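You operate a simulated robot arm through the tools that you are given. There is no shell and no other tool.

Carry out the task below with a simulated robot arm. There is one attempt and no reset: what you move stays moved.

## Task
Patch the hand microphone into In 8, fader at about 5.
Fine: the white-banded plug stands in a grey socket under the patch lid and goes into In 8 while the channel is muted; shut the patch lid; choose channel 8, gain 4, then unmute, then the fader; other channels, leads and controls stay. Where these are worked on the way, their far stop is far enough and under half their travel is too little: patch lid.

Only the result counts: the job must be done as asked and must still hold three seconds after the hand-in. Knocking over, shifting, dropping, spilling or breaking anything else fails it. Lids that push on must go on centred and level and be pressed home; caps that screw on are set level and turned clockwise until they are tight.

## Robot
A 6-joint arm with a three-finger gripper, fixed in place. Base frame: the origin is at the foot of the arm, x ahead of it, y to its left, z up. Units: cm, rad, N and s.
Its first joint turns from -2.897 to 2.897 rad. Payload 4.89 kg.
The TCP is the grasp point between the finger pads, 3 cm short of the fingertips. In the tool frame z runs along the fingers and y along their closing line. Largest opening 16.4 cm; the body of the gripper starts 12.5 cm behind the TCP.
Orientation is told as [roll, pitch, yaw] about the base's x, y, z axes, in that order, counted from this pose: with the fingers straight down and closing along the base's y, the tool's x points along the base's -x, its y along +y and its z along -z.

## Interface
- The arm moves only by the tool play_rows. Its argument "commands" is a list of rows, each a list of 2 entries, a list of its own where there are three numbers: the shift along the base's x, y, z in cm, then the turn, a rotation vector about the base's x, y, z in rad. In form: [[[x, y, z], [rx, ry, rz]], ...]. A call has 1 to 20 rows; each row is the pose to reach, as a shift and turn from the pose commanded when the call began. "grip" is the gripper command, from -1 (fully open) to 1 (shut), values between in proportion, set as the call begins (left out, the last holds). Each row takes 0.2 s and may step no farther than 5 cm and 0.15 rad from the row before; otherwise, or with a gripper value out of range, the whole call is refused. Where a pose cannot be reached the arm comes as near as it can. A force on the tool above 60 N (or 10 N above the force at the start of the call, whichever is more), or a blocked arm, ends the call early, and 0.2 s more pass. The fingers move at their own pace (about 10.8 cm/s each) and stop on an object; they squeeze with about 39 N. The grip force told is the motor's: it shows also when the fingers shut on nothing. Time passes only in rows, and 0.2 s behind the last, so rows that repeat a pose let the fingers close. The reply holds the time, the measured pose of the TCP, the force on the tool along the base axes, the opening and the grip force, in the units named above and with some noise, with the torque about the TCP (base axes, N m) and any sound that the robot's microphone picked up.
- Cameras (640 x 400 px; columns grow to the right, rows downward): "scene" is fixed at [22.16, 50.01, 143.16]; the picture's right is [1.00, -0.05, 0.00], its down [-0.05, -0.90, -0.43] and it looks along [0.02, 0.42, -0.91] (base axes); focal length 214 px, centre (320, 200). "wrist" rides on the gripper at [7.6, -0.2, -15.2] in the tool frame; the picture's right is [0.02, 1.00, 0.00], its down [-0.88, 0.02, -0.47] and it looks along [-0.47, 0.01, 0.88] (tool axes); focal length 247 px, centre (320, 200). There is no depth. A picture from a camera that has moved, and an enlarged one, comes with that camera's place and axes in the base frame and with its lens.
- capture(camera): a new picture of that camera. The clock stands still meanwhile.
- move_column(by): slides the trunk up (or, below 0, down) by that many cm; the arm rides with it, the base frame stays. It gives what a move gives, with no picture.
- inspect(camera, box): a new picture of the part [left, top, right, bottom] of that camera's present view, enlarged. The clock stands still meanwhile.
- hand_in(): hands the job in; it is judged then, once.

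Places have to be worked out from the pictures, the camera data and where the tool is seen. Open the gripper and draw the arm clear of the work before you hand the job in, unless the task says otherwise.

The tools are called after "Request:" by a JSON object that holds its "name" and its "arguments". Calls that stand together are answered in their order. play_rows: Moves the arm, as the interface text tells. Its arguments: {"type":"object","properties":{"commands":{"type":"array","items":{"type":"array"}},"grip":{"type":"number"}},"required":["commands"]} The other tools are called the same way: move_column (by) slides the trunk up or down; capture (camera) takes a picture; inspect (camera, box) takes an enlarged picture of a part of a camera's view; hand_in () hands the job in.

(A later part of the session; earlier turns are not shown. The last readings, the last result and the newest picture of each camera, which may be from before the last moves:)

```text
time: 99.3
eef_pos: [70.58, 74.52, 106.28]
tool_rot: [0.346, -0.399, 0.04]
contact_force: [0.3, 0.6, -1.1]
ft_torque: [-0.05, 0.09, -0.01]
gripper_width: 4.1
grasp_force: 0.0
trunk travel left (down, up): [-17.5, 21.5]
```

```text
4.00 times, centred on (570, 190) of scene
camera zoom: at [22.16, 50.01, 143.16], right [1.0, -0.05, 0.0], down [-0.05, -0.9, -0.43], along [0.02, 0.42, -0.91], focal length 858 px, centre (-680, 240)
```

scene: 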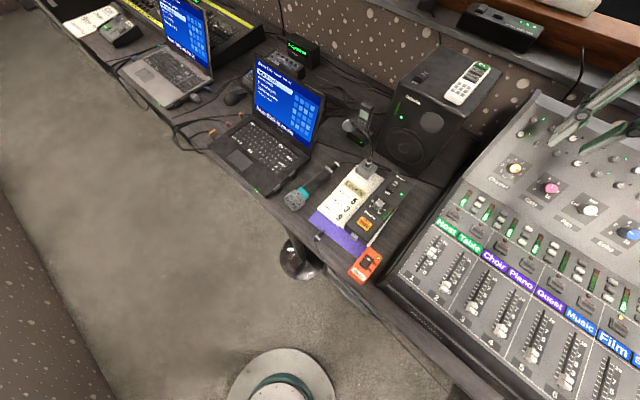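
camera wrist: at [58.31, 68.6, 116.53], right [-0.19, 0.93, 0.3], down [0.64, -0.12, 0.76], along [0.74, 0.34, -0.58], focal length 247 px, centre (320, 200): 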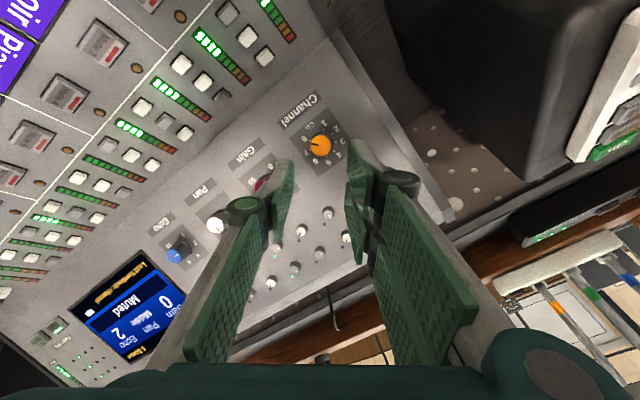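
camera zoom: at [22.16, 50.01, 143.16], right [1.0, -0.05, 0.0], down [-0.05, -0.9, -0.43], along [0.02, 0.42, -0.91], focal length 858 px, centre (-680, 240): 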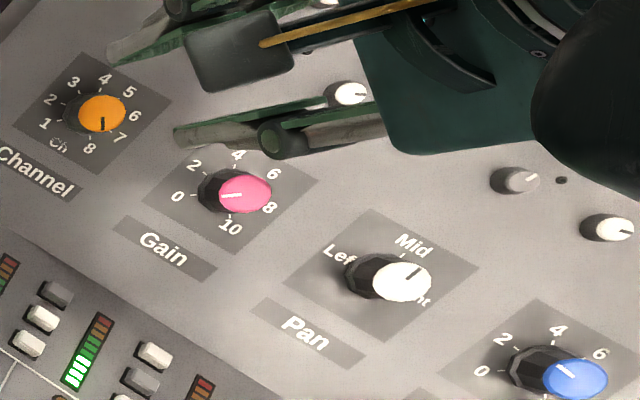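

Channel 8 "Spare" is chosen: gain 0, muted, and the Gain pointer recalled to 0. I need about 108° clockwise on Gain. I turn the hand back (+53.6° about the knob axis), tilt a bit more, and hover over the Gain knob.

Request:
{"name": "play_rows", "arguments": {"commands": [[[1.0, -0.9, 0], [-0.0473, -0.0473, 0.1157]], [[2.0, -1.8, 0], [-0.0946, -0.0946, 0.2314]], [[3.0, -2.7, 0], [-0.1419, -0.1419, 0.3471]], [[4.0, -3.6, 0], [-0.1891, -0.1891, 0.4629]], [[5.0, -4.5, -0.5], [-0.2364, -0.2364, 0.5786]], [[6.1, -5.4, -1.2], [-0.2837, -0.2837, 0.6943]], [[7.2, -6.26, -2.2], [-0.331, -0.331, 0.81]]]}}

Request:
{"name": "play_rows", "arguments": {"commands": [[[0, 0, -1.1], [0.074, -0.074, 0]], [[0, 0, -1.1], [0.074, -0.074, 0]]]}}

Request:
{"name": "capture", "arguments": {"camera": "wrist"}}

Request:
{"name": "inspect", "arguments": {"camera": "wrist", "box": [220, 90, 420, 240]}}

```text
time: 100.9
eef_pos: [77.62, 68.31, 103.97]
tool_rot: [-0.149, -0.502, 1.088]
contact_force: [-0.3, -0.2, 0.7]
ft_torque: [-0.01, -0.05, -0.03]
gripper_width: 4.09
grasp_force: 0.1
trunk travel left (down, up): [-17.5, 21.5]
```

```text
time: 101.5
eef_pos: [77.74, 68.24, 102.92]
tool_rot: [-0.187, -0.603, 1.105]
contact_force: [0.1, -0.6, -0.3]
ft_torque: [0.01, 0.02, 0.01]
gripper_width: 4.09
grasp_force: 0.1
trunk travel left (down, up): [-17.5, 21.5]
```

```text
taken
camera wrist: at [68.8, 56.25, 110.92], right [-0.84, 0.52, -0.16], down [0.11, 0.46, 0.88], along [0.53, 0.72, -0.45], focal length 247 px, centre (320, 200)
```

wrist: 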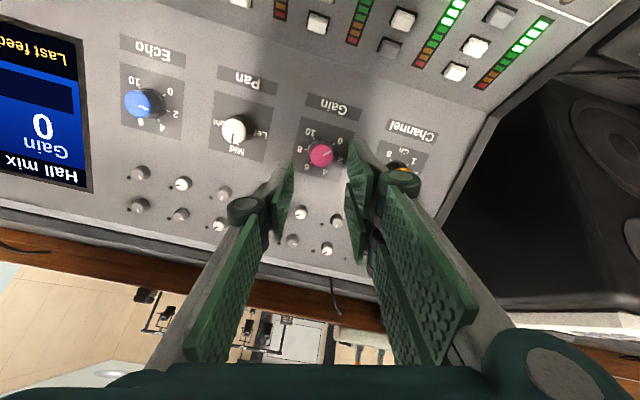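

```text
2.67 times, centred on (320, 165) of wrist
camera zoom: at [68.8, 56.25, 110.92], right [-0.84, 0.52, -0.16], down [0.11, 0.46, 0.88], along [0.53, 0.72, -0.45], focal length 659 px, centre (320, 293)
```

zoom: 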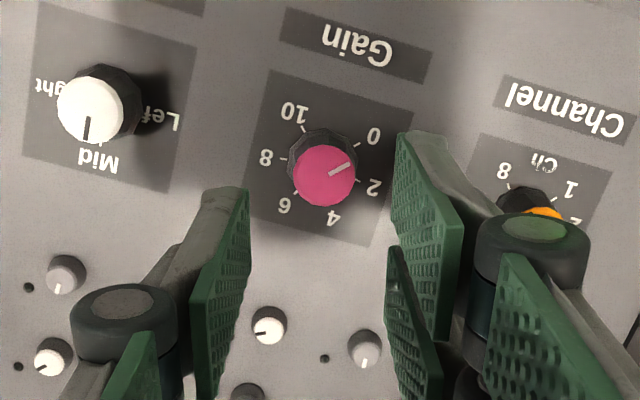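

The Gain knob is centred with its pointer at 0. The top/base offset suggests the panel tilt is nearer 40°, so I add 4° of tilt, compensate, and approach 4 cm.

Request:
{"name": "play_rows", "arguments": {"commands": [[[-0.31, -0.31, -0.37], [0.0495, -0.0495, 0]], [[0.6, 0.6, -1.9], [0.0495, -0.0495, 0]], [[1.5, 1.5, -3.43], [0.0495, -0.0495, 0]], [[1.5, 1.5, -3.43], [0.0495, -0.0495, 0]]]}}

Request:
{"name": "inspect", "arguments": {"camera": "wrist", "box": [220, 90, 420, 240]}}

```text
time: 102.5
eef_pos: [79.44, 69.78, 99.55]
tool_rot: [-0.213, -0.671, 1.122]
contact_force: [0.2, 1.4, -0.4]
ft_torque: [0.0, 0.01, 0.03]
gripper_width: 4.1
grasp_force: 0.0
trunk travel left (down, up): [-17.5, 21.5]
```

```text
2.67 times, centred on (320, 165) of wrist
camera zoom: at [70.06, 57.36, 106.49], right [-0.83, 0.53, -0.18], down [0.07, 0.42, 0.91], along [0.55, 0.74, -0.38], focal length 659 px, centre (320, 293)
```

zoom: 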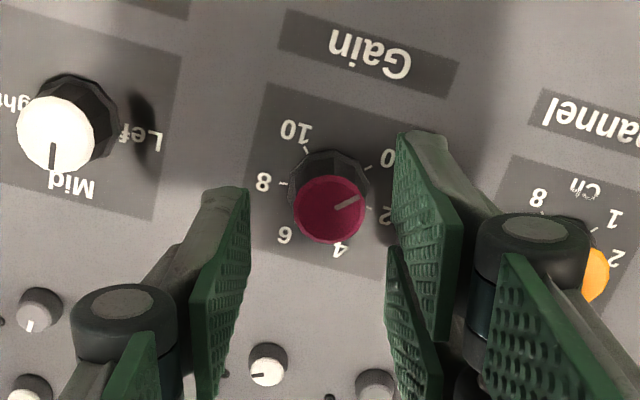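

Slight lateral offset (0.27 cm); I correct and advance 3.8 cm so the pads surround the knob.

Request:
{"name": "play_rows", "arguments": {"commands": [[[0.2, 0.6, -0.9], [0, 0, 0]], [[0.8, 1.2, -1.9], [0, 0, 0]], [[1.5, 1.87, -2.96], [0, 0, 0]], [[1.5, 1.87, -2.96], [0, 0, 0]]]}}

Request:
{"name": "inspect", "arguments": {"camera": "wrist", "box": [220, 90, 420, 240]}}

```text
time: 103.5
eef_pos: [80.96, 71.45, 96.3]
tool_rot: [-0.213, -0.669, 1.12]
contact_force: [0.2, -0.3, -0.8]
ft_torque: [-0.02, -0.01, 0.03]
gripper_width: 4.08
grasp_force: 0.0
trunk travel left (down, up): [-17.5, 21.5]
```

```text
2.67 times, centred on (320, 165) of wrist
camera zoom: at [71.54, 59.16, 103.28], right [-0.83, 0.53, -0.18], down [0.07, 0.42, 0.91], along [0.55, 0.74, -0.38], focal length 659 px, centre (320, 293)
```

zoom: 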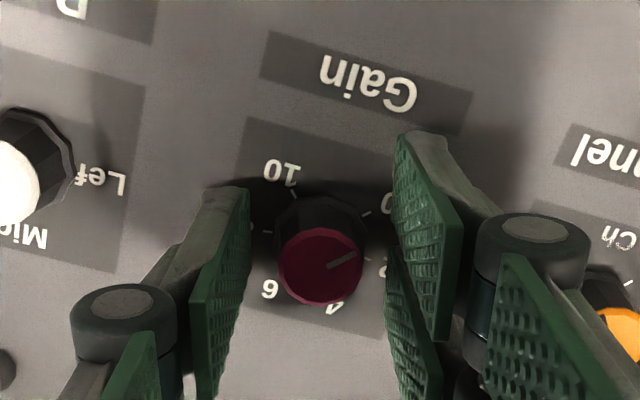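

Aligned. I grip the Gain knob and rotate it clockwise about 108° (13 rows of 0.145 rad).

Request:
{"name": "play_rows", "arguments": {"commands": [[[0, 0, 0], [0, 0, 0]], [[0, 0, 0], [0, 0, 0]], [[0, 0, 0], [0, 0, 0]]], "grip": 0.9}}

Request:
{"name": "play_rows", "arguments": {"commands": [[[0, 0, 0], [0.0659, 0.0659, -0.1111]], [[0, 0, 0], [0.1318, 0.1318, -0.2222]], [[0, 0, 0], [0.1977, 0.1977, -0.3333]], [[0, 0, 0], [0.2636, 0.2636, -0.4444]], [[0, 0, 0], [0.3295, 0.3295, -0.5555]], [[0, 0, 0], [0.3954, 0.3954, -0.6666]], [[0, 0, 0], [0.3954, 0.3954, -0.6666]]]}}

Request:
{"name": "capture", "arguments": {"camera": "wrist"}}

```text
time: 104.3
eef_pos: [80.86, 71.51, 96.37]
tool_rot: [-0.213, -0.67, 1.12]
contact_force: [-3.3, -0.3, 2.7]
ft_torque: [-0.06, 0.05, 0.02]
gripper_width: 2.54
grasp_force: 44.9
trunk travel left (down, up): [-17.5, 21.5]
```

```text
time: 106.0
eef_pos: [80.84, 71.81, 96.61]
tool_rot: [0.453, -0.555, 0.044]
contact_force: [-3.0, 9.2, 2.9]
ft_torque: [0.12, 0.22, 0.18]
gripper_width: 2.47
grasp_force: 45.4
trunk travel left (down, up): [-17.5, 21.5]
stopped in row 7: the force on the tool passed its limit at 62 N (the readings are from after the stop); the commanded pose is now the measured one
```

```text
taken
camera wrist: at [67.53, 64.47, 104.19], right [-0.29, 0.89, 0.36], down [0.53, -0.17, 0.83], along [0.8, 0.43, -0.42], focal length 247 px, centre (320, 200)
```

wrist: 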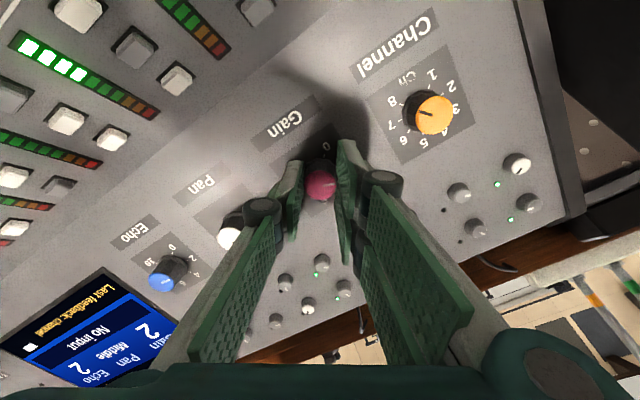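

The Gain shows 2 now, and the status line changed. I zoom on the display.

Request:
{"name": "inspect", "arguments": {"camera": "wrist", "box": [0, 265, 190, 390]}}

Request:
{"name": "inspect", "arguments": {"camera": "wrist", "box": [260, 120, 380, 210]}}

Request:
{"name": "inspect", "arguments": {"camera": "scene", "box": [639, 180, 640, 380]}}

```text
3.20 times, centred on (95, 328) of wrist
camera zoom: at [67.53, 64.47, 104.19], right [-0.29, 0.89, 0.36], down [0.53, -0.17, 0.83], along [0.8, 0.43, -0.42], focal length 790 px, centre (1040, -208)
```

zoom: 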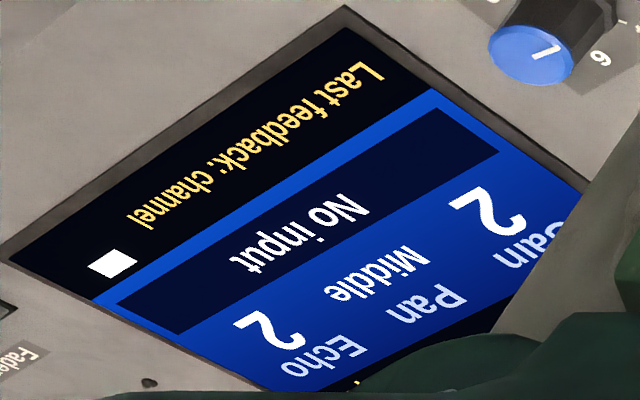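

```text
4.44 times, centred on (320, 165) of wrist
camera zoom: at [67.53, 64.47, 104.19], right [-0.29, 0.89, 0.36], down [0.53, -0.17, 0.83], along [0.8, 0.43, -0.42], focal length 1098 px, centre (320, 356)
```

zoom: 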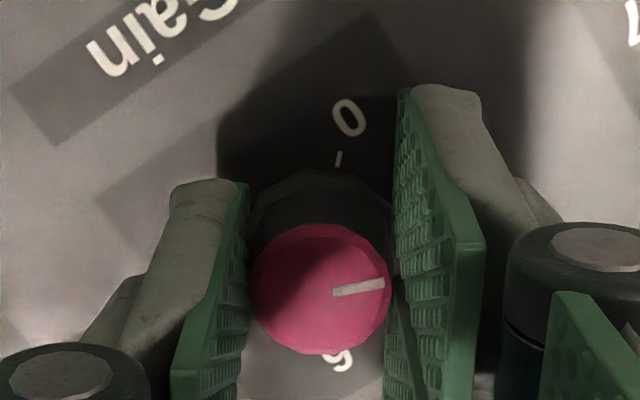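

```text
2.00 times, centred on (640, 280) of scene
camera zoom: at [22.16, 50.01, 143.16], right [1.0, -0.05, 0.0], down [-0.05, -0.9, -0.43], along [0.02, 0.42, -0.91], focal length 429 px, centre (-319, 40)
```

zoom: 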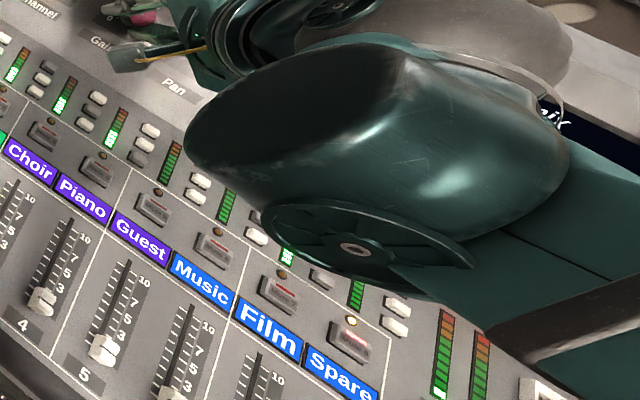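

The status reads "No input" while earlier it said "Muted". I check the Mute 8 button and the arm's clearance.

Request:
{"name": "inspect", "arguments": {"camera": "scene", "box": [600, 290, 640, 390]}}

Request:
{"name": "inspect", "arguments": {"camera": "scene", "box": [632, 320, 640, 400]}}

```text
4.00 times, centred on (620, 340) of scene
camera zoom: at [22.16, 50.01, 143.16], right [1.0, -0.05, 0.0], down [-0.05, -0.9, -0.43], along [0.02, 0.42, -0.91], focal length 858 px, centre (-880, -360)
```

zoom: 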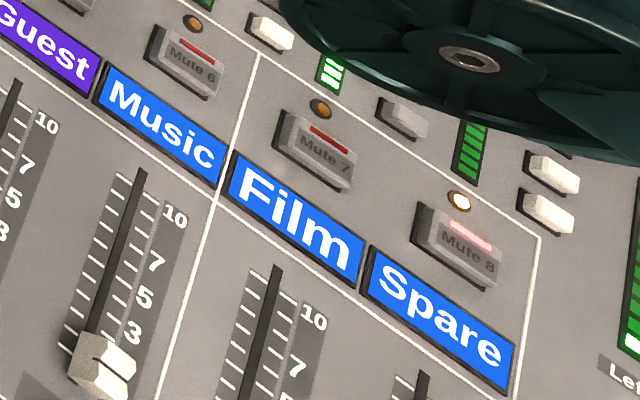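

```text
5.00 times, centred on (636, 360) of scene
camera zoom: at [22.16, 50.01, 143.16], right [1.0, -0.05, 0.0], down [-0.05, -0.9, -0.43], along [0.02, 0.42, -0.91], focal length 1072 px, centre (-1260, -600)
```

zoom: 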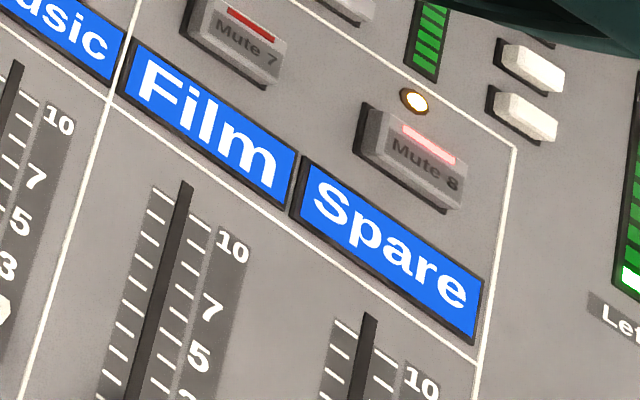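

Mute 8 is still lit (muted); I'll re-read the status later from a clear view. The stop came from side force building up as I turned; I continue in short pieces.

Request:
{"name": "play_rows", "arguments": {"commands": [[[0, 0, 0], [0.0659, 0.0659, -0.1111]], [[0, 0, 0], [0.1318, 0.1318, -0.2222]], [[0, 0, 0], [0.1318, 0.1318, -0.2222]]]}}

Request:
{"name": "inspect", "arguments": {"camera": "wrist", "box": [0, 265, 190, 390]}}

```text
time: 106.8
eef_pos: [80.81, 71.83, 96.68]
tool_rot: [0.584, -0.412, -0.242]
contact_force: [-6.0, 26.2, 3.4]
ft_torque: [0.62, 0.53, 0.75]
gripper_width: 2.46
grasp_force: 45.4
trunk travel left (down, up): [-17.5, 21.5]
```

```text
3.20 times, centred on (95, 328) of wrist
camera zoom: at [67.15, 66.48, 105.17], right [-0.03, 0.87, 0.5], down [0.57, -0.39, 0.72], along [0.82, 0.31, -0.48], focal length 790 px, centre (1040, -208)
```

zoom: 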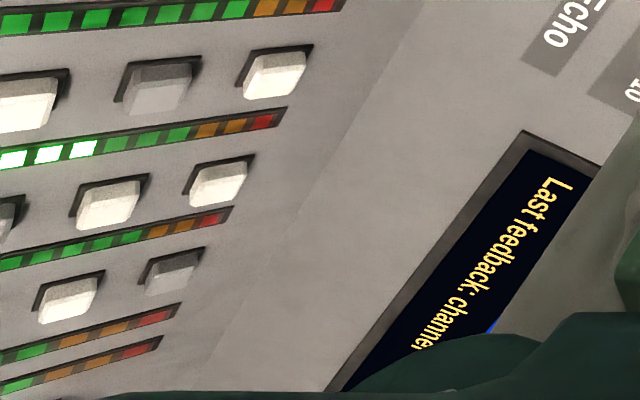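

Side force is +26 N in y; I ease the hand that way while continuing the rotation.

Request:
{"name": "play_rows", "arguments": {"commands": [[[-0.05, 0.2, 0], [0, 0, 0]], [[-0.05, 0.25, 0], [0.0659, 0.0659, -0.1111]], [[-0.05, 0.3, 0], [0.1318, 0.1318, -0.2222]], [[-0.05, 0.3, 0], [0.1318, 0.1318, -0.2222]]]}}

Request:
{"name": "capture", "arguments": {"camera": "wrist"}}

```text
time: 107.8
eef_pos: [81.0, 71.93, 96.67]
tool_rot: [0.665, -0.24, -0.49]
contact_force: [-23.9, -12.1, -0.3]
ft_torque: [-0.33, 0.37, -0.02]
gripper_width: 2.45
grasp_force: 45.1
trunk travel left (down, up): [-17.5, 21.5]
```

```text
taken
camera wrist: at [67.36, 68.41, 106.42], right [0.22, 0.77, 0.59], down [0.54, -0.6, 0.58], along [0.81, 0.19, -0.55], focal length 247 px, centre (320, 200)
```

wrist: 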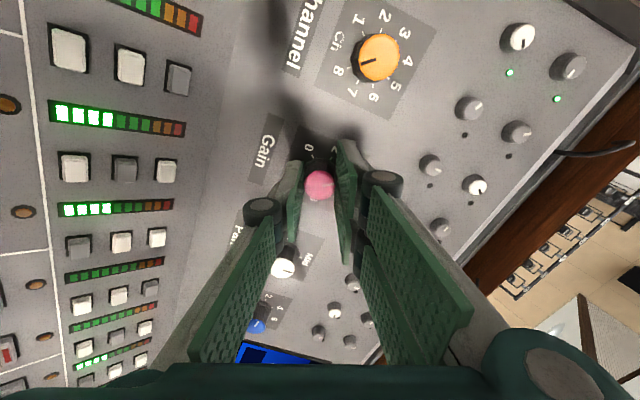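

About 83° done (gain ≈3). I relieve the side force and turn the remaining 25°.

Request:
{"name": "play_rows", "arguments": {"commands": [[[-0.15, -0.1, 0], [0.0659, 0.0659, -0.1111]], [[-0.2, -0.1, 0], [0.1318, 0.1318, -0.2222]], [[-0.2, -0.1, 0], [0.1977, 0.1977, -0.3333]], [[-0.2, -0.1, 0], [0.1977, 0.1977, -0.3333]]]}}

Request:
{"name": "inspect", "arguments": {"camera": "wrist", "box": [220, 90, 420, 240]}}

Request:
{"name": "inspect", "arguments": {"camera": "scene", "box": [500, 140, 640, 240]}}

```text
time: 108.8
eef_pos: [80.87, 71.93, 96.71]
tool_rot: [0.702, 0.035, -0.831]
contact_force: [28.8, 24.5, 27.0]
ft_torque: [0.76, -1.02, -0.03]
gripper_width: 2.47
grasp_force: 44.7
trunk travel left (down, up): [-17.5, 21.5]
```

```text
2.67 times, centred on (320, 165) of wrist
camera zoom: at [68.68, 70.62, 108.51], right [0.56, 0.51, 0.65], down [0.39, -0.86, 0.34], along [0.73, 0.06, -0.68], focal length 659 px, centre (320, 293)
```

zoom: 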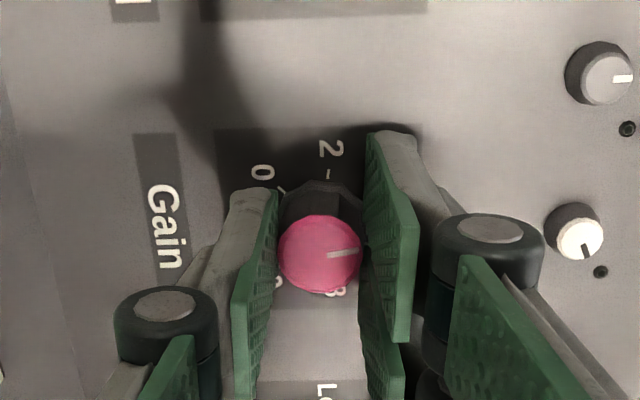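

```text
4.00 times, centred on (570, 190) of scene
camera zoom: at [22.16, 50.01, 143.16], right [1.0, -0.05, 0.0], down [-0.05, -0.9, -0.43], along [0.02, 0.42, -0.91], focal length 858 px, centre (-680, 240)
```

zoom: 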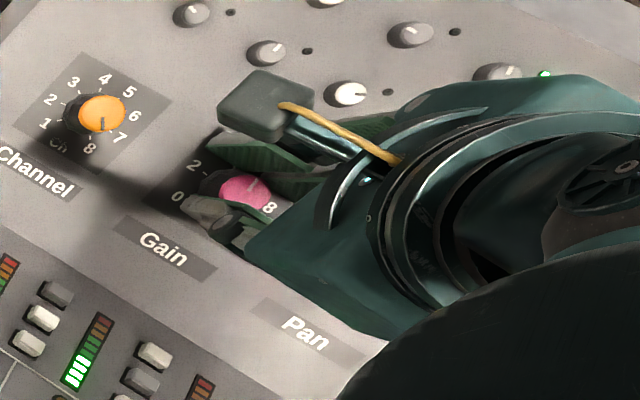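

Total commanded turn is 108°. I release the knob and back off along its axis to read the display.

Request:
{"name": "play_rows", "arguments": {"commands": [[[0, 0, 0], [0, 0, 0]], [[0, 0, 0], [0, 0, 0]], [[0, 0, 0], [0, 0, 0]]], "grip": 0.5}}

Request:
{"name": "play_rows", "arguments": {"commands": [[[-0.9, -0.9, 1.5], [0, 0, 0]], [[-2.2, -2.2, 3.8], [0, 0, 0]], [[-3.6, -3.6, 6.2], [0, 0, 0]], [[-4.5, -5.0, 8.5], [0, 0, 0]]]}}

Request:
{"name": "capture", "arguments": {"camera": "wrist"}}

Request:
{"name": "inspect", "arguments": {"camera": "scene", "box": [500, 140, 640, 240]}}

Request:
{"name": "inspect", "arguments": {"camera": "scene", "box": [639, 1, 640, 399]}}

```text
time: 109.6
eef_pos: [80.72, 71.99, 96.58]
tool_rot: [0.7, 0.035, -0.829]
contact_force: [0.2, -0.1, -0.1]
ft_torque: [0.01, -0.01, 0.05]
gripper_width: 4.1
grasp_force: 0.1
trunk travel left (down, up): [-17.5, 21.5]
```

```text
time: 110.6
eef_pos: [76.12, 66.93, 105.08]
tool_rot: [0.699, 0.034, -0.829]
contact_force: [1.2, 0.5, -0.1]
ft_torque: [-0.05, 0.07, 0.01]
gripper_width: 4.07
grasp_force: 0.0
trunk travel left (down, up): [-17.5, 21.5]
```

```text
taken
camera wrist: at [63.95, 65.55, 116.89], right [0.56, 0.52, 0.64], down [0.39, -0.85, 0.34], along [0.73, 0.06, -0.68], focal length 247 px, centre (320, 200)
```

wrist: 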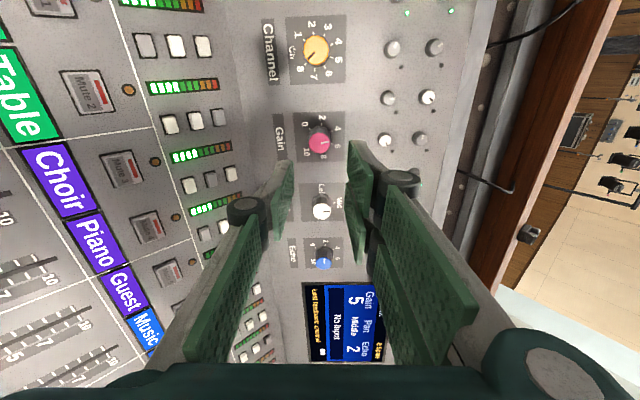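

```text
4.00 times, centred on (570, 190) of scene
camera zoom: at [22.16, 50.01, 143.16], right [1.0, -0.05, 0.0], down [-0.05, -0.9, -0.43], along [0.02, 0.42, -0.91], focal length 858 px, centre (-680, 240)
```

zoom: 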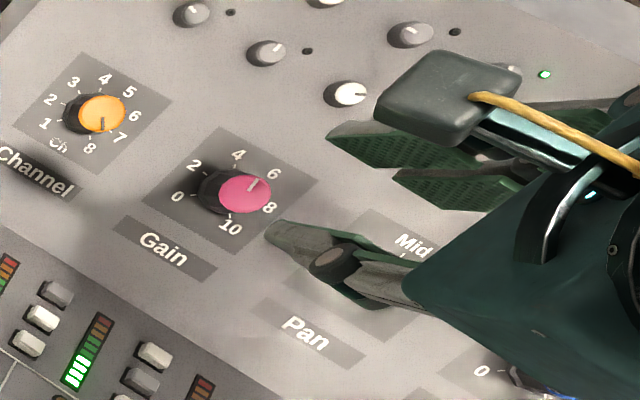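

```text
1.01 times, centred on (640, 200) of scene (not enlarged: the box is as wide or as high as the picture)
camera zoom: at [22.16, 50.01, 143.16], right [1.0, -0.05, 0.0], down [-0.05, -0.9, -0.43], along [0.02, 0.42, -0.91], focal length 216 px, centre (-1, 200)
```

zoom: 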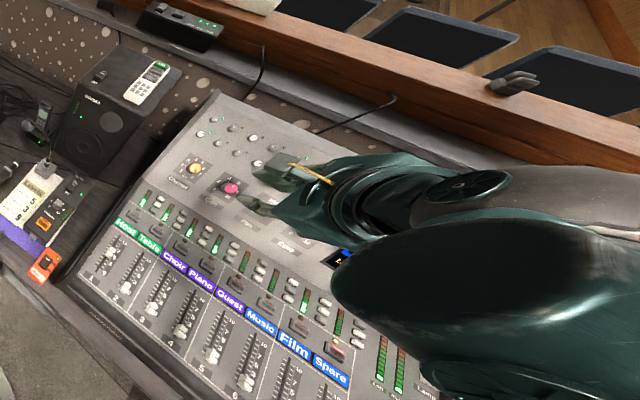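

Gain now reads 5 (slightly over), and the status says "No input". I zoom on the screen, the knob, and Mute 8.

Request:
{"name": "inspect", "arguments": {"camera": "wrist", "box": [290, 270, 400, 370]}}

Request:
{"name": "inspect", "arguments": {"camera": "wrist", "box": [270, 100, 370, 175]}}

Request:
{"name": "inspect", "arguments": {"camera": "scene", "box": [600, 290, 640, 390]}}

```text
4.00 times, centred on (345, 320) of wrist
camera zoom: at [63.95, 65.55, 116.89], right [0.56, 0.52, 0.64], down [0.39, -0.85, 0.34], along [0.73, 0.06, -0.68], focal length 988 px, centre (220, -280)
```

zoom: 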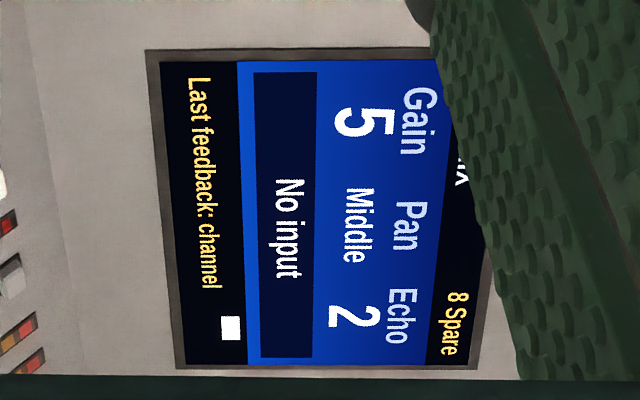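

```text
5.33 times, centred on (320, 138) of wrist
camera zoom: at [63.95, 65.55, 116.89], right [0.56, 0.52, 0.64], down [0.39, -0.85, 0.34], along [0.73, 0.06, -0.68], focal length 1317 px, centre (320, 533)
```

zoom: 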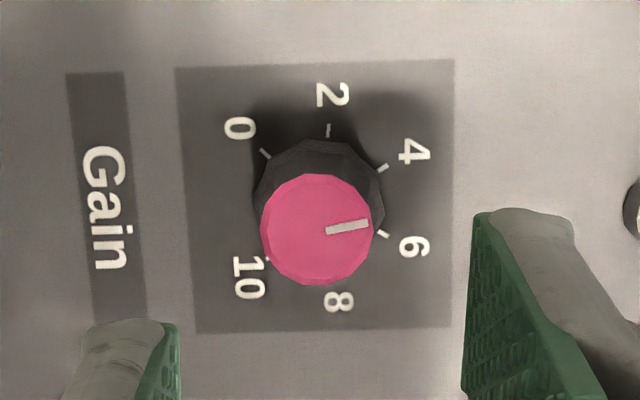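

```text
4.00 times, centred on (620, 340) of scene
camera zoom: at [22.16, 50.01, 143.16], right [1.0, -0.05, 0.0], down [-0.05, -0.9, -0.43], along [0.02, 0.42, -0.91], focal length 858 px, centre (-880, -360)
```

zoom: 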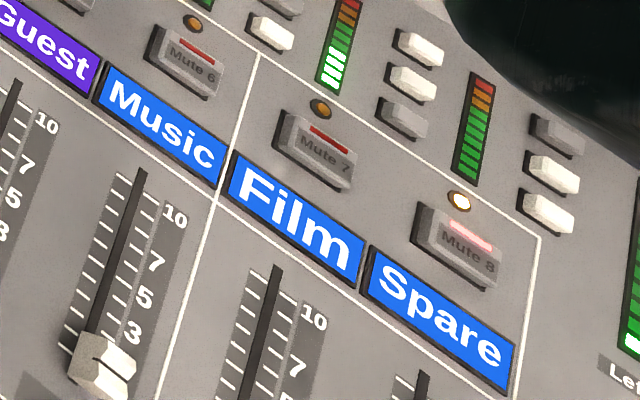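

The pointer sits at about 4.5 (display rounds to 5), so I need roughly 14° counter-clockwise. I re-approach along the same path and grip again.

Request:
{"name": "play_rows", "arguments": {"commands": [[[0.9, 1.4, -2.3], [0, 0, 0]], [[2.3, 2.8, -4.7], [0, 0, 0]], [[3.6, 4.1, -7.0], [0, 0, 0]], [[4.5, 5.0, -8.5], [0, 0, 0]], [[4.5, 5.0, -8.5], [0, 0, 0]]]}}

Request:
{"name": "inspect", "arguments": {"camera": "wrist", "box": [220, 90, 420, 240]}}

```text
time: 111.8
eef_pos: [80.49, 71.91, 96.91]
tool_rot: [0.701, 0.034, -0.829]
contact_force: [0.0, 0.2, -0.5]
ft_torque: [-0.01, 0.01, 0.0]
gripper_width: 4.07
grasp_force: 0.0
trunk travel left (down, up): [-17.5, 21.5]
```

```text
2.67 times, centred on (320, 165) of wrist
camera zoom: at [68.35, 70.62, 108.62], right [0.56, 0.52, 0.64], down [0.39, -0.85, 0.34], along [0.73, 0.06, -0.68], focal length 659 px, centre (320, 293)
```

zoom: 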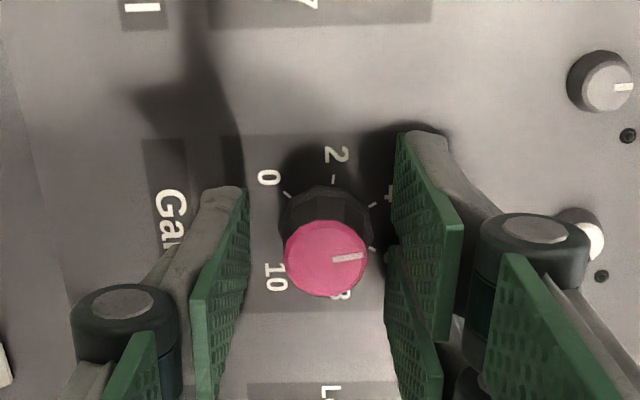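

I grip and turn counter-clockwise 13.5°.

Request:
{"name": "play_rows", "arguments": {"commands": [[[0, 0, 0], [0, 0, 0]], [[0, 0, 0], [0, 0, 0]], [[0, 0, 0], [0, 0, 0]]], "grip": 0.9}}

Request:
{"name": "play_rows", "arguments": {"commands": [[[0, 0, 0], [-0.0534, -0.0534, 0.09]], [[0, 0, 0], [-0.1068, -0.1068, 0.18]], [[0, 0, 0], [-0.1068, -0.1068, 0.18]]]}}

Request:
{"name": "play_rows", "arguments": {"commands": [[[0, 0, 0], [0, 0, 0]], [[0, 0, 0], [0, 0, 0]], [[0, 0, 0], [0, 0, 0]]], "grip": 0.5}}

Request:
{"name": "play_rows", "arguments": {"commands": [[[-0.9, -0.9, 1.5], [0, 0, 0]], [[-2.2, -2.2, 3.8], [0, 0, 0]], [[-3.6, -3.6, 6.2], [0, 0, 0]], [[-4.5, -5.0, 8.5], [0, 0, 0]]]}}

Request:
{"name": "capture", "arguments": {"camera": "wrist"}}

Request:
{"name": "inspect", "arguments": {"camera": "wrist", "box": [270, 100, 370, 175]}}

Request:
{"name": "inspect", "arguments": {"camera": "wrist", "box": [290, 270, 400, 370]}}

```text
time: 112.6
eef_pos: [80.61, 71.98, 96.98]
tool_rot: [0.701, 0.036, -0.829]
contact_force: [25.9, 23.4, 26.5]
ft_torque: [0.76, -1.01, 0.13]
gripper_width: 2.42
grasp_force: 45.4
trunk travel left (down, up): [-17.5, 21.5]
```

```text
time: 113.4
eef_pos: [80.52, 71.89, 96.89]
tool_rot: [0.695, -0.117, -0.648]
contact_force: [11.7, 24.0, 37.7]
ft_torque: [0.99, -0.67, 0.43]
gripper_width: 2.43
grasp_force: 45.7
trunk travel left (down, up): [-17.5, 21.5]
```

```text
time: 114.2
eef_pos: [80.62, 71.92, 96.68]
tool_rot: [0.693, -0.116, -0.647]
contact_force: [1.4, -0.6, -0.3]
ft_torque: [0.05, -0.01, 0.0]
gripper_width: 4.1
grasp_force: 0.1
trunk travel left (down, up): [-17.5, 21.5]
```

```text
time: 115.2
eef_pos: [76.13, 66.72, 105.24]
tool_rot: [0.693, -0.116, -0.645]
contact_force: [0.2, -0.3, -0.4]
ft_torque: [-0.04, 0.04, 0.0]
gripper_width: 4.07
grasp_force: 0.1
trunk travel left (down, up): [-17.5, 21.5]
```

```text
taken
camera wrist: at [63.19, 64.36, 115.91], right [0.39, 0.67, 0.63], down [0.49, -0.73, 0.48], along [0.78, 0.12, -0.61], focal length 247 px, centre (320, 200)
```

wrist: 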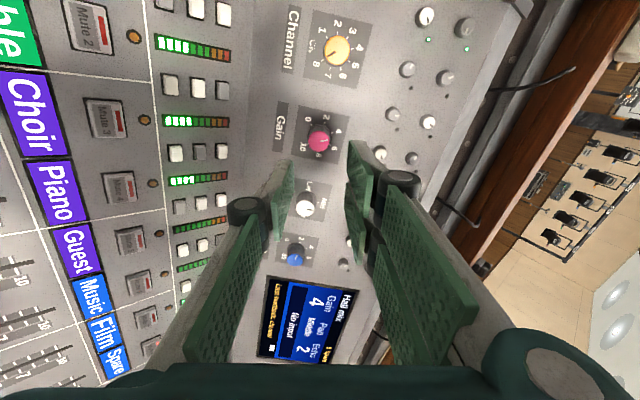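

```text
5.33 times, centred on (320, 138) of wrist
camera zoom: at [63.19, 64.36, 115.91], right [0.39, 0.67, 0.63], down [0.49, -0.73, 0.48], along [0.78, 0.12, -0.61], focal length 1317 px, centre (320, 533)
```

zoom: 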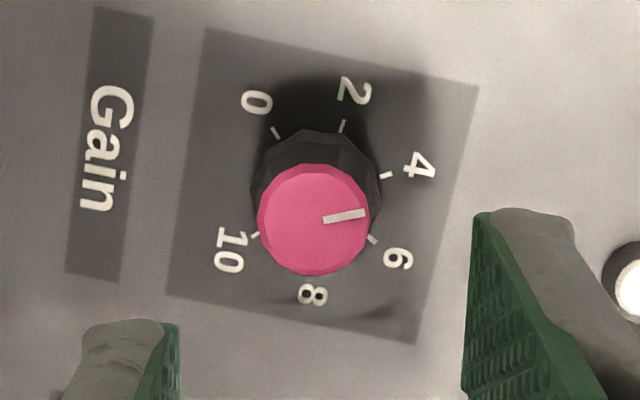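

```text
4.00 times, centred on (345, 320) of wrist
camera zoom: at [63.19, 64.36, 115.91], right [0.39, 0.67, 0.63], down [0.49, -0.73, 0.48], along [0.78, 0.12, -0.61], focal length 988 px, centre (220, -280)
```

zoom: 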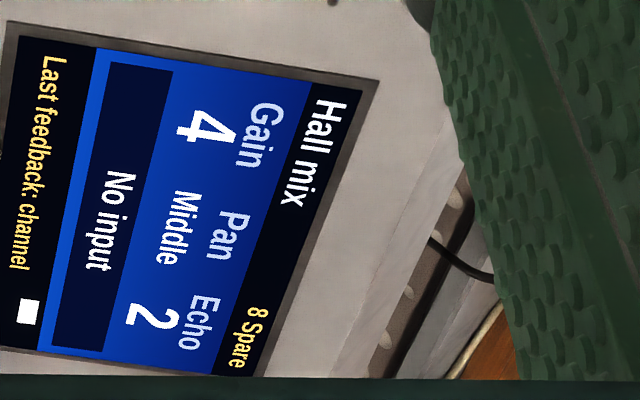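

Gain reads 4. But "No input" for channel 8 suggests the plug's contact is not good (it may have crept up), so before unmuting I'll reopen the lid and check. First I untilt and rise.

Request:
{"name": "play_rows", "arguments": {"commands": [[[-0.5, -0.5, 1.5], [-0.0987, 0.0987, 0]], [[0.5, -2.5, 3], [-0.1974, 0.1974, 0]], [[2, -5, 4.5], [-0.2961, 0.2961, 0]], [[3.5, -8, 6], [-0.3949, 0.3949, 0]], [[5, -11, 7], [-0.4936, 0.4936, 0]]]}}

Request:
{"name": "play_rows", "arguments": {"commands": [[[1.5, -3.3, 0], [0, 0, 0.139]], [[3, -6.6, 0], [0, 0, 0.278]], [[5, -10, 0], [0, 0, 0.417]], [[7, -14, 0], [0, 0, 0.556]], [[9, -18, 0], [0, 0, 0.695]], [[11, -22, 0], [0, 0, 0.834]], [[13, -26, 0], [0, 0, 0.973]], [[15, -30, 0], [0, 0, 1.112]], [[17, -34, 0], [0, 0, 1.251]], [[18.8, -38, 0], [0, 0, 1.39]], [[18.8, -40.6, 0], [0, 0, 1.39]]]}}

Request:
{"name": "capture", "arguments": {"camera": "wrist"}}

```text
time: 116.4
eef_pos: [81.31, 56.07, 112.38]
tool_rot: [0.0, -0.002, -0.605]
contact_force: [-1.2, 0.5, 1.1]
ft_torque: [-0.08, -0.16, -0.01]
gripper_width: 4.13
grasp_force: 0.0
trunk travel left (down, up): [-17.5, 21.5]
```

```text
time: 118.8
eef_pos: [99.78, 15.28, 112.31]
tool_rot: [0.005, -0.002, 0.785]
contact_force: [2.1, -1.1, -0.6]
ft_torque: [-0.09, 0.05, -0.02]
gripper_width: 4.08
grasp_force: 0.0
trunk travel left (down, up): [-17.5, 21.5]
```

```text
taken
camera wrist: at [94.74, 9.8, 127.5], right [-0.72, 0.69, 0.0], down [0.61, 0.63, 0.47], along [0.33, 0.34, -0.88], focal length 247 px, centre (320, 200)
```

wrist: 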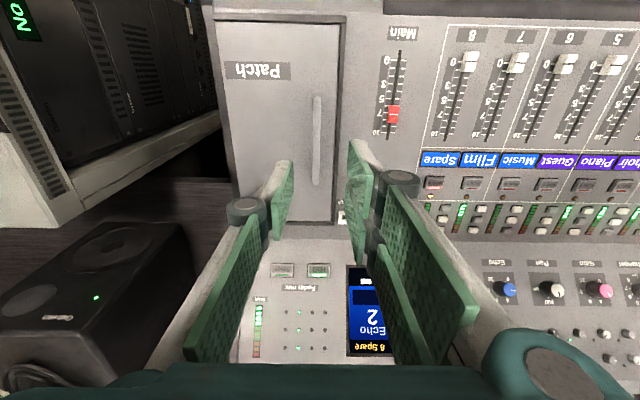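

The lid is closed as left. I lower onto the bar again and grip it.

Request:
{"name": "play_rows", "arguments": {"commands": [[[0.1, -0.1, -4.5], [0, 0, 0]], [[0.25, -0.3, -9], [0, 0, 0]], [[0.25, -0.3, -13], [0, 0, 0]], [[0.25, -0.3, -16.5], [0, 0, 0]], [[0.25, -0.3, -18.8], [0, 0, 0]], [[0.25, -0.3, -18.8], [0, 0, 0]]]}}

Request:
{"name": "inspect", "arguments": {"camera": "wrist", "box": [240, 90, 400, 240]}}

```text
time: 120.2
eef_pos: [100.41, 15.19, 93.33]
tool_rot: [0.003, -0.001, 0.785]
contact_force: [0.8, 0.0, -0.2]
ft_torque: [-0.01, 0.05, -0.02]
gripper_width: 4.09
grasp_force: 0.2
trunk travel left (down, up): [-17.5, 21.5]
```

```text
2.67 times, centred on (320, 165) of wrist
camera zoom: at [95.13, 9.62, 108.54], right [-0.72, 0.69, 0.0], down [0.61, 0.63, 0.47], along [0.33, 0.34, -0.88], focal length 659 px, centre (320, 293)
```

zoom: 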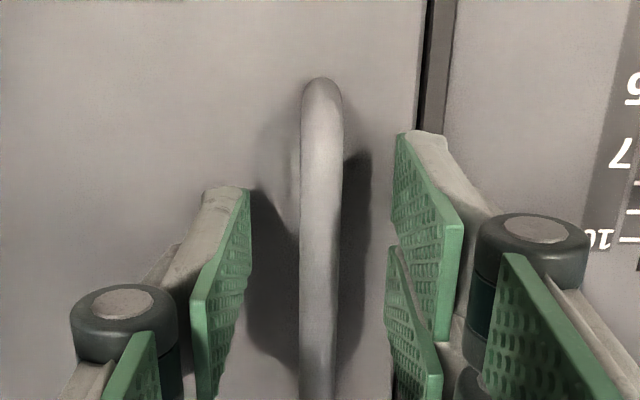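

Request:
{"name": "play_rows", "arguments": {"commands": [[[0, 0, 0], [0, 0, 0]], [[0, 0, 0], [0, 0, 0]], [[0, 0, 0], [0, 0, 0]]], "grip": 0.95}}

Request:
{"name": "play_rows", "arguments": {"commands": [[[0.7, -0.7, 0], [0, 0, 0]], [[1.5, -1.5, 0], [0, 0, 0]], [[2.3, -2.3, 0], [0, 0, 0]], [[3.1, -3.1, 0], [0, 0, 0]], [[3.9, -3.9, 0], [0, 0, 0]], [[4.7, -4.7, 0], [0, 0, 0]], [[5.5, -5.5, 0], [0, 0, 0]], [[6.3, -6.3, 0], [0, 0, 0]], [[7.1, -7.1, 0], [0, 0, 0]], [[7.9, -7.9, 0], [0, 0, 0]], [[8.7, -8.7, 0], [0, 0, 0]], [[9.5, -9.5, 0], [0, 0, 0]], [[10.3, -10.3, 0], [0, 0, 0]], [[11.0, -11.0, 0], [0, 0, 0]], [[11.7, -11.7, 0], [0, 0, 0]]]}}

Request:
{"name": "capture", "arguments": {"camera": "wrist"}}

```text
time: 121.0
eef_pos: [100.31, 15.01, 93.24]
tool_rot: [0.003, -0.001, 0.784]
contact_force: [-1.6, -2.6, -4.7]
ft_torque: [0.1, -0.09, -0.12]
gripper_width: 0.98
grasp_force: 44.9
trunk travel left (down, up): [-17.5, 21.5]
```

```text
time: 124.2
eef_pos: [111.34, 4.04, 93.27]
tool_rot: [0.011, -0.001, 0.788]
contact_force: [-14.6, 15.5, 4.8]
ft_torque: [0.37, -0.16, -0.85]
gripper_width: 0.97
grasp_force: 44.8
trunk travel left (down, up): [-17.5, 21.5]
stopped in row 15: the force on the tool passed its limit at 75 N (the readings are from after the stop); the commanded pose is now the measured one
```

```text
taken
camera wrist: at [106.2, -1.53, 108.53], right [-0.72, 0.69, 0.01], down [0.61, 0.63, 0.47], along [0.32, 0.35, -0.88], focal length 247 px, centre (320, 200)
```

wrist: 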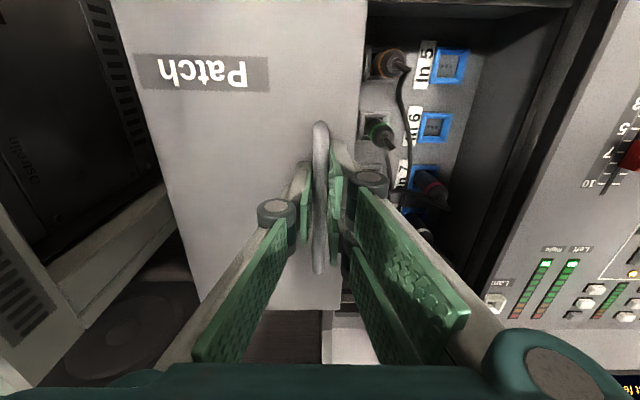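

Open again at the far stop. I release, rise, and turn to yaw -45° over In 8 for a careful look.

Request:
{"name": "play_rows", "arguments": {"commands": [[[0, 0, 0], [0, 0, 0]], [[0, 0, 0], [0, 0, 0]], [[0, 0, 0], [0, 0, 0]]], "grip": 0.5}}

Request:
{"name": "play_rows", "arguments": {"commands": [[[0, 0, 3], [0, 0, 0]], [[0, 0, 7], [0, 0, 0]], [[0, 0, 11], [0, 0, 0]], [[-0.1, 1.5, 13], [0, 0, -0.14]], [[-0.2, 3, 13], [0, 0, -0.28]], [[-0.3, 4.5, 13], [0, 0, -0.42]], [[-0.4, 6, 13], [0, 0, -0.56]], [[-0.6, 7.7, 13], [0, 0, -0.7]], [[-0.8, 9.4, 13], [0, 0, -0.84]], [[-1.0, 11, 13], [0, 0, -0.98]], [[-1.2, 12.7, 13], [0, 0, -1.12]], [[-1.4, 14.4, 13], [0, 0, -1.26]], [[-1.5, 16, 12], [0, 0, -1.4]], [[-1.6, 17.5, 11], [0, 0, -1.54]], [[-1.6, 18.4, 10], [0, 0, -1.574]]]}}

Request:
{"name": "capture", "arguments": {"camera": "wrist"}}

Request:
{"name": "inspect", "arguments": {"camera": "wrist", "box": [255, 95, 345, 155]}}

```text
time: 125.0
eef_pos: [111.36, 3.86, 93.29]
tool_rot: [0.011, 0.0, 0.787]
contact_force: [0.2, -0.3, -0.6]
ft_torque: [-0.02, -0.01, -0.03]
gripper_width: 4.09
grasp_force: 0.1
trunk travel left (down, up): [-17.5, 21.5]
```

```text
time: 128.2
eef_pos: [109.76, 22.24, 103.24]
tool_rot: [0.012, -0.001, -0.789]
contact_force: [0.0, -0.4, 0.1]
ft_torque: [0.05, 0.0, 0.01]
gripper_width: 4.11
grasp_force: 0.1
trunk travel left (down, up): [-17.5, 21.5]
```

```text
taken
camera wrist: at [104.22, 27.4, 118.44], right [0.69, 0.72, 0.01], down [0.63, -0.62, 0.47], along [0.35, -0.32, -0.88], focal length 247 px, centre (320, 200)
```

wrist: 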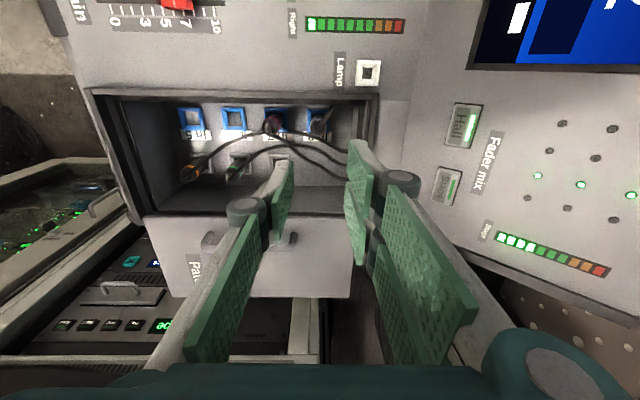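

```text
6.67 times, centred on (300, 125) of wrist
camera zoom: at [104.22, 27.4, 118.44], right [0.69, 0.72, 0.01], down [0.63, -0.62, 0.47], along [0.35, -0.32, -0.88], focal length 1646 px, centre (453, 700)
```

zoom: 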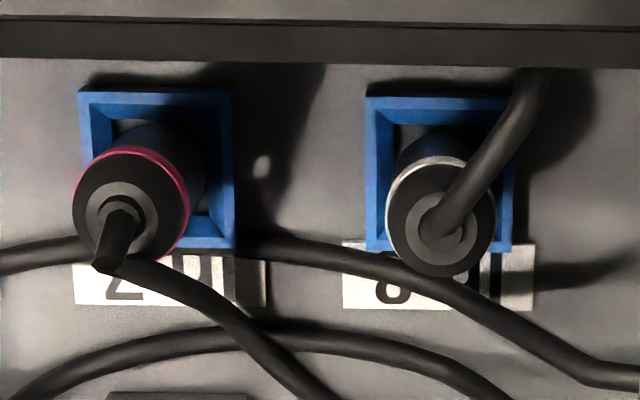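

The plug's height matches the pink one, but it sits ~0.24 cm toward +r at the top. I check the display from the scene camera meanwhile.

Request:
{"name": "inspect", "arguments": {"camera": "scene", "box": [639, 100, 640, 300]}}

Request:
{"name": "inspect", "arguments": {"camera": "wrist", "box": [460, 0, 640, 75]}}

```text
2.00 times, centred on (640, 200) of scene
camera zoom: at [22.16, 50.01, 143.16], right [1.0, -0.05, 0.0], down [-0.05, -0.9, -0.43], along [0.02, 0.42, -0.91], focal length 429 px, centre (-319, 200)
```

zoom: 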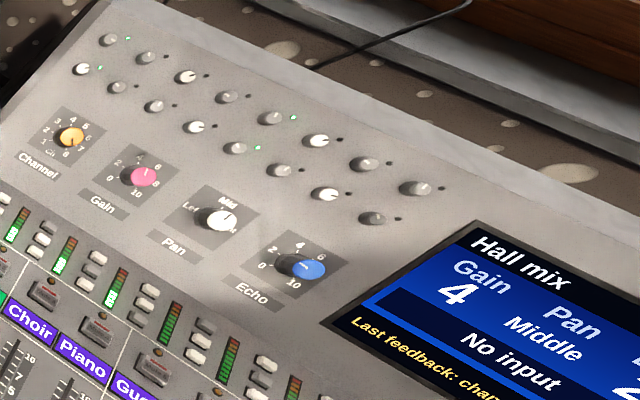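

```text
3.56 times, centred on (550, 38) of wrist
camera zoom: at [104.22, 27.4, 118.44], right [0.69, 0.72, 0.01], down [0.63, -0.62, 0.47], along [0.35, -0.32, -0.88], focal length 878 px, centre (-498, 778)
```

zoom: 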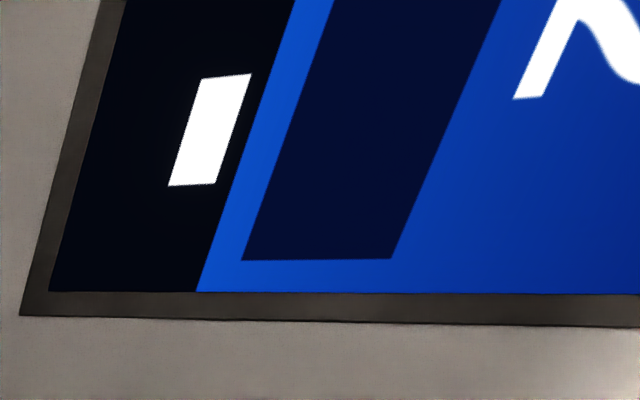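

The scene camera now shows the display: Gain 4, "No input", so I can use it as live feedback while reseating the plug. I descend and grip the plug again.

Request:
{"name": "play_rows", "arguments": {"commands": [[[-0.2, -0.2, -4.5], [0, 0, 0]], [[-0.2, -0.2, -9], [0, 0, 0]], [[-0.2, -0.2, -13], [0, 0, 0]], [[-0.2, -0.2, -16.5], [0, 0, 0]], [[-0.2, -0.2, -18.5], [0, 0, 0]], [[-0.2, -0.2, -19.3], [0, 0, 0]]]}}

Request:
{"name": "inspect", "arguments": {"camera": "wrist", "box": [220, 90, 420, 240]}}

Request:
{"name": "play_rows", "arguments": {"commands": [[[0, 0, 0], [0, 0, 0]], [[0, 0, 0], [0, 0, 0]], [[0, 0, 0], [0, 0, 0]]], "grip": 1}}

Request:
{"name": "inspect", "arguments": {"camera": "scene", "box": [639, 100, 640, 300]}}

```text
time: 129.6
eef_pos: [109.75, 21.92, 83.99]
tool_rot: [0.013, 0.001, -0.786]
contact_force: [-0.4, -0.3, -0.6]
ft_torque: [0.03, -0.01, 0.04]
gripper_width: 4.1
grasp_force: 0.1
trunk travel left (down, up): [-17.5, 21.5]
```

```text
2.67 times, centred on (320, 165) of wrist
camera zoom: at [104.11, 27.17, 99.18], right [0.69, 0.72, 0.01], down [0.63, -0.61, 0.47], along [0.35, -0.32, -0.88], focal length 659 px, centre (320, 293)
```

zoom: 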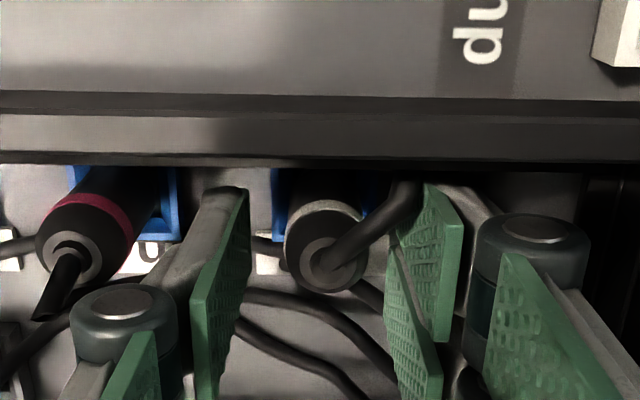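

```text
time: 130.4
eef_pos: [109.72, 21.95, 84.07]
tool_rot: [0.011, 0.0, -0.788]
contact_force: [-0.4, -0.5, -0.6]
ft_torque: [0.0, 0.0, 0.0]
gripper_width: 2.62
grasp_force: 39.1
trunk travel left (down, up): [-17.5, 21.5]
```

```text
2.00 times, centred on (640, 200) of scene
camera zoom: at [22.16, 50.01, 143.16], right [1.0, -0.05, 0.0], down [-0.05, -0.9, -0.43], along [0.02, 0.42, -0.91], focal length 429 px, centre (-319, 200)
```

zoom: 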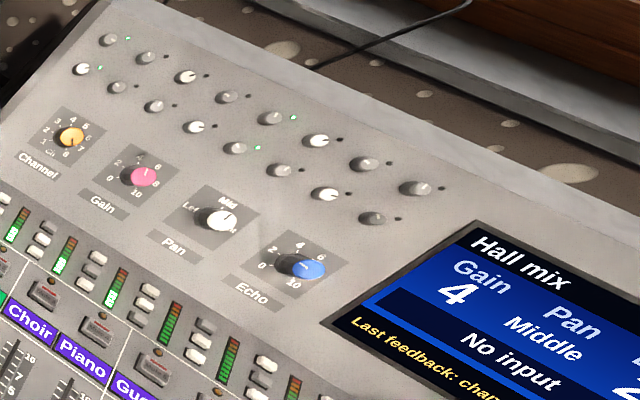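

Gripping caused almost no side force. I test whether the plug is really held by the socket by nudging slightly in r and u and reading the force.

Request:
{"name": "play_rows", "arguments": {"commands": [[[0.14, 0.14, 0], [0, 0, 0]], [[0.14, 0.14, 0], [0, 0, 0]]]}}

Request:
{"name": "play_rows", "arguments": {"commands": [[[-0.28, -0.28, 0], [0, 0, 0]], [[-0.28, -0.28, 0], [0, 0, 0]]]}}

Request:
{"name": "play_rows", "arguments": {"commands": [[[0.14, 0.14, 0], [0, 0, 0]], [[-0.0, 0.28, 0], [0, 0, 0]], [[-0.0, 0.28, 0], [0, 0, 0]]]}}

Request:
{"name": "play_rows", "arguments": {"commands": [[[0.28, -0.28, 0], [0, 0, 0]], [[0.28, -0.28, 0], [0, 0, 0]]]}}

```text
time: 131.0
eef_pos: [109.82, 22.31, 84.04]
tool_rot: [0.013, 0.001, -0.788]
contact_force: [0.2, 0.3, 0.0]
ft_torque: [0.02, 0.02, -0.01]
gripper_width: 2.62
grasp_force: 38.3
trunk travel left (down, up): [-17.5, 21.5]
```

```text
time: 131.6
eef_pos: [109.57, 22.03, 83.9]
tool_rot: [0.012, 0.0, -0.787]
contact_force: [20.3, 10.6, 8.9]
ft_torque: [0.61, -1.1, -0.01]
gripper_width: 2.62
grasp_force: 38.6
trunk travel left (down, up): [-17.5, 21.5]
```

```text
time: 132.4
eef_pos: [109.52, 22.03, 83.99]
tool_rot: [0.013, 0.0, -0.787]
contact_force: [11.0, -0.6, 15.2]
ft_torque: [-0.19, -0.61, 0.04]
gripper_width: 2.62
grasp_force: 38.9
trunk travel left (down, up): [-17.5, 21.5]
```

```text
time: 133.0
eef_pos: [109.67, 21.84, 83.97]
tool_rot: [0.012, 0.0, -0.787]
contact_force: [-2.0, 4.2, 10.3]
ft_torque: [0.24, 0.23, -0.02]
gripper_width: 2.63
grasp_force: 39.3
trunk travel left (down, up): [-17.5, 21.5]
```

There is some play (a wall on the -u side, free toward +u). I centre within that play and press down in steps, then check the display.

Request:
{"name": "play_rows", "arguments": {"commands": [[[0, 0.18, 0], [0, 0, 0]], [[0, 0.18, -0.15], [0, 0, 0]], [[0, 0.18, -0.3], [0, 0, 0]], [[0, 0.18, -0.45], [0, 0, 0]]]}}

Request:
{"name": "inspect", "arguments": {"camera": "scene", "box": [639, 180, 640, 300]}}

Request:
{"name": "inspect", "arguments": {"camera": "wrist", "box": [220, 90, 420, 240]}}

```text
time: 134.0
eef_pos: [109.77, 22.09, 83.59]
tool_rot: [0.013, 0.0, -0.785]
contact_force: [4.7, -1.3, 30.8]
ft_torque: [-0.04, -0.27, -0.04]
gripper_width: 2.61
grasp_force: 39.4
trunk travel left (down, up): [-17.5, 21.5]
```

```text
3.33 times, centred on (640, 240) of scene
camera zoom: at [22.16, 50.01, 143.16], right [1.0, -0.05, 0.0], down [-0.05, -0.9, -0.43], along [0.02, 0.42, -0.91], focal length 715 px, centre (-745, 67)
```

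zoom: 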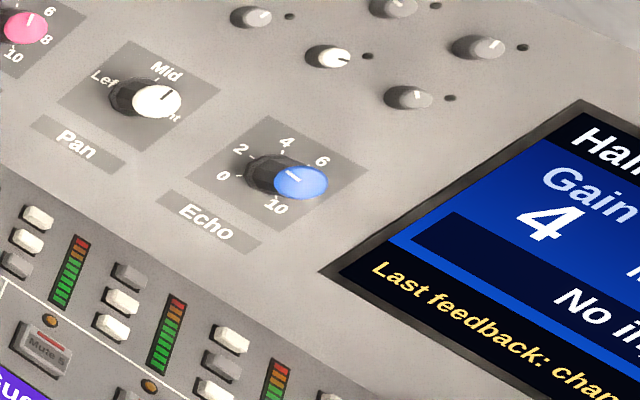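

```text
2.67 times, centred on (320, 165) of wrist
camera zoom: at [104.1, 27.29, 98.85], right [0.69, 0.72, 0.01], down [0.63, -0.61, 0.47], along [0.35, -0.32, -0.88], focal length 659 px, centre (320, 293)
```

zoom: 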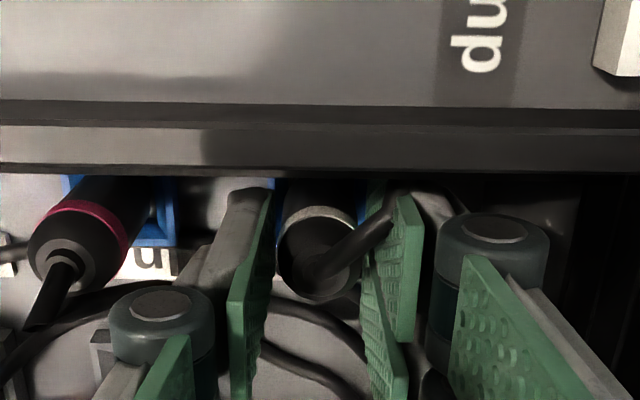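

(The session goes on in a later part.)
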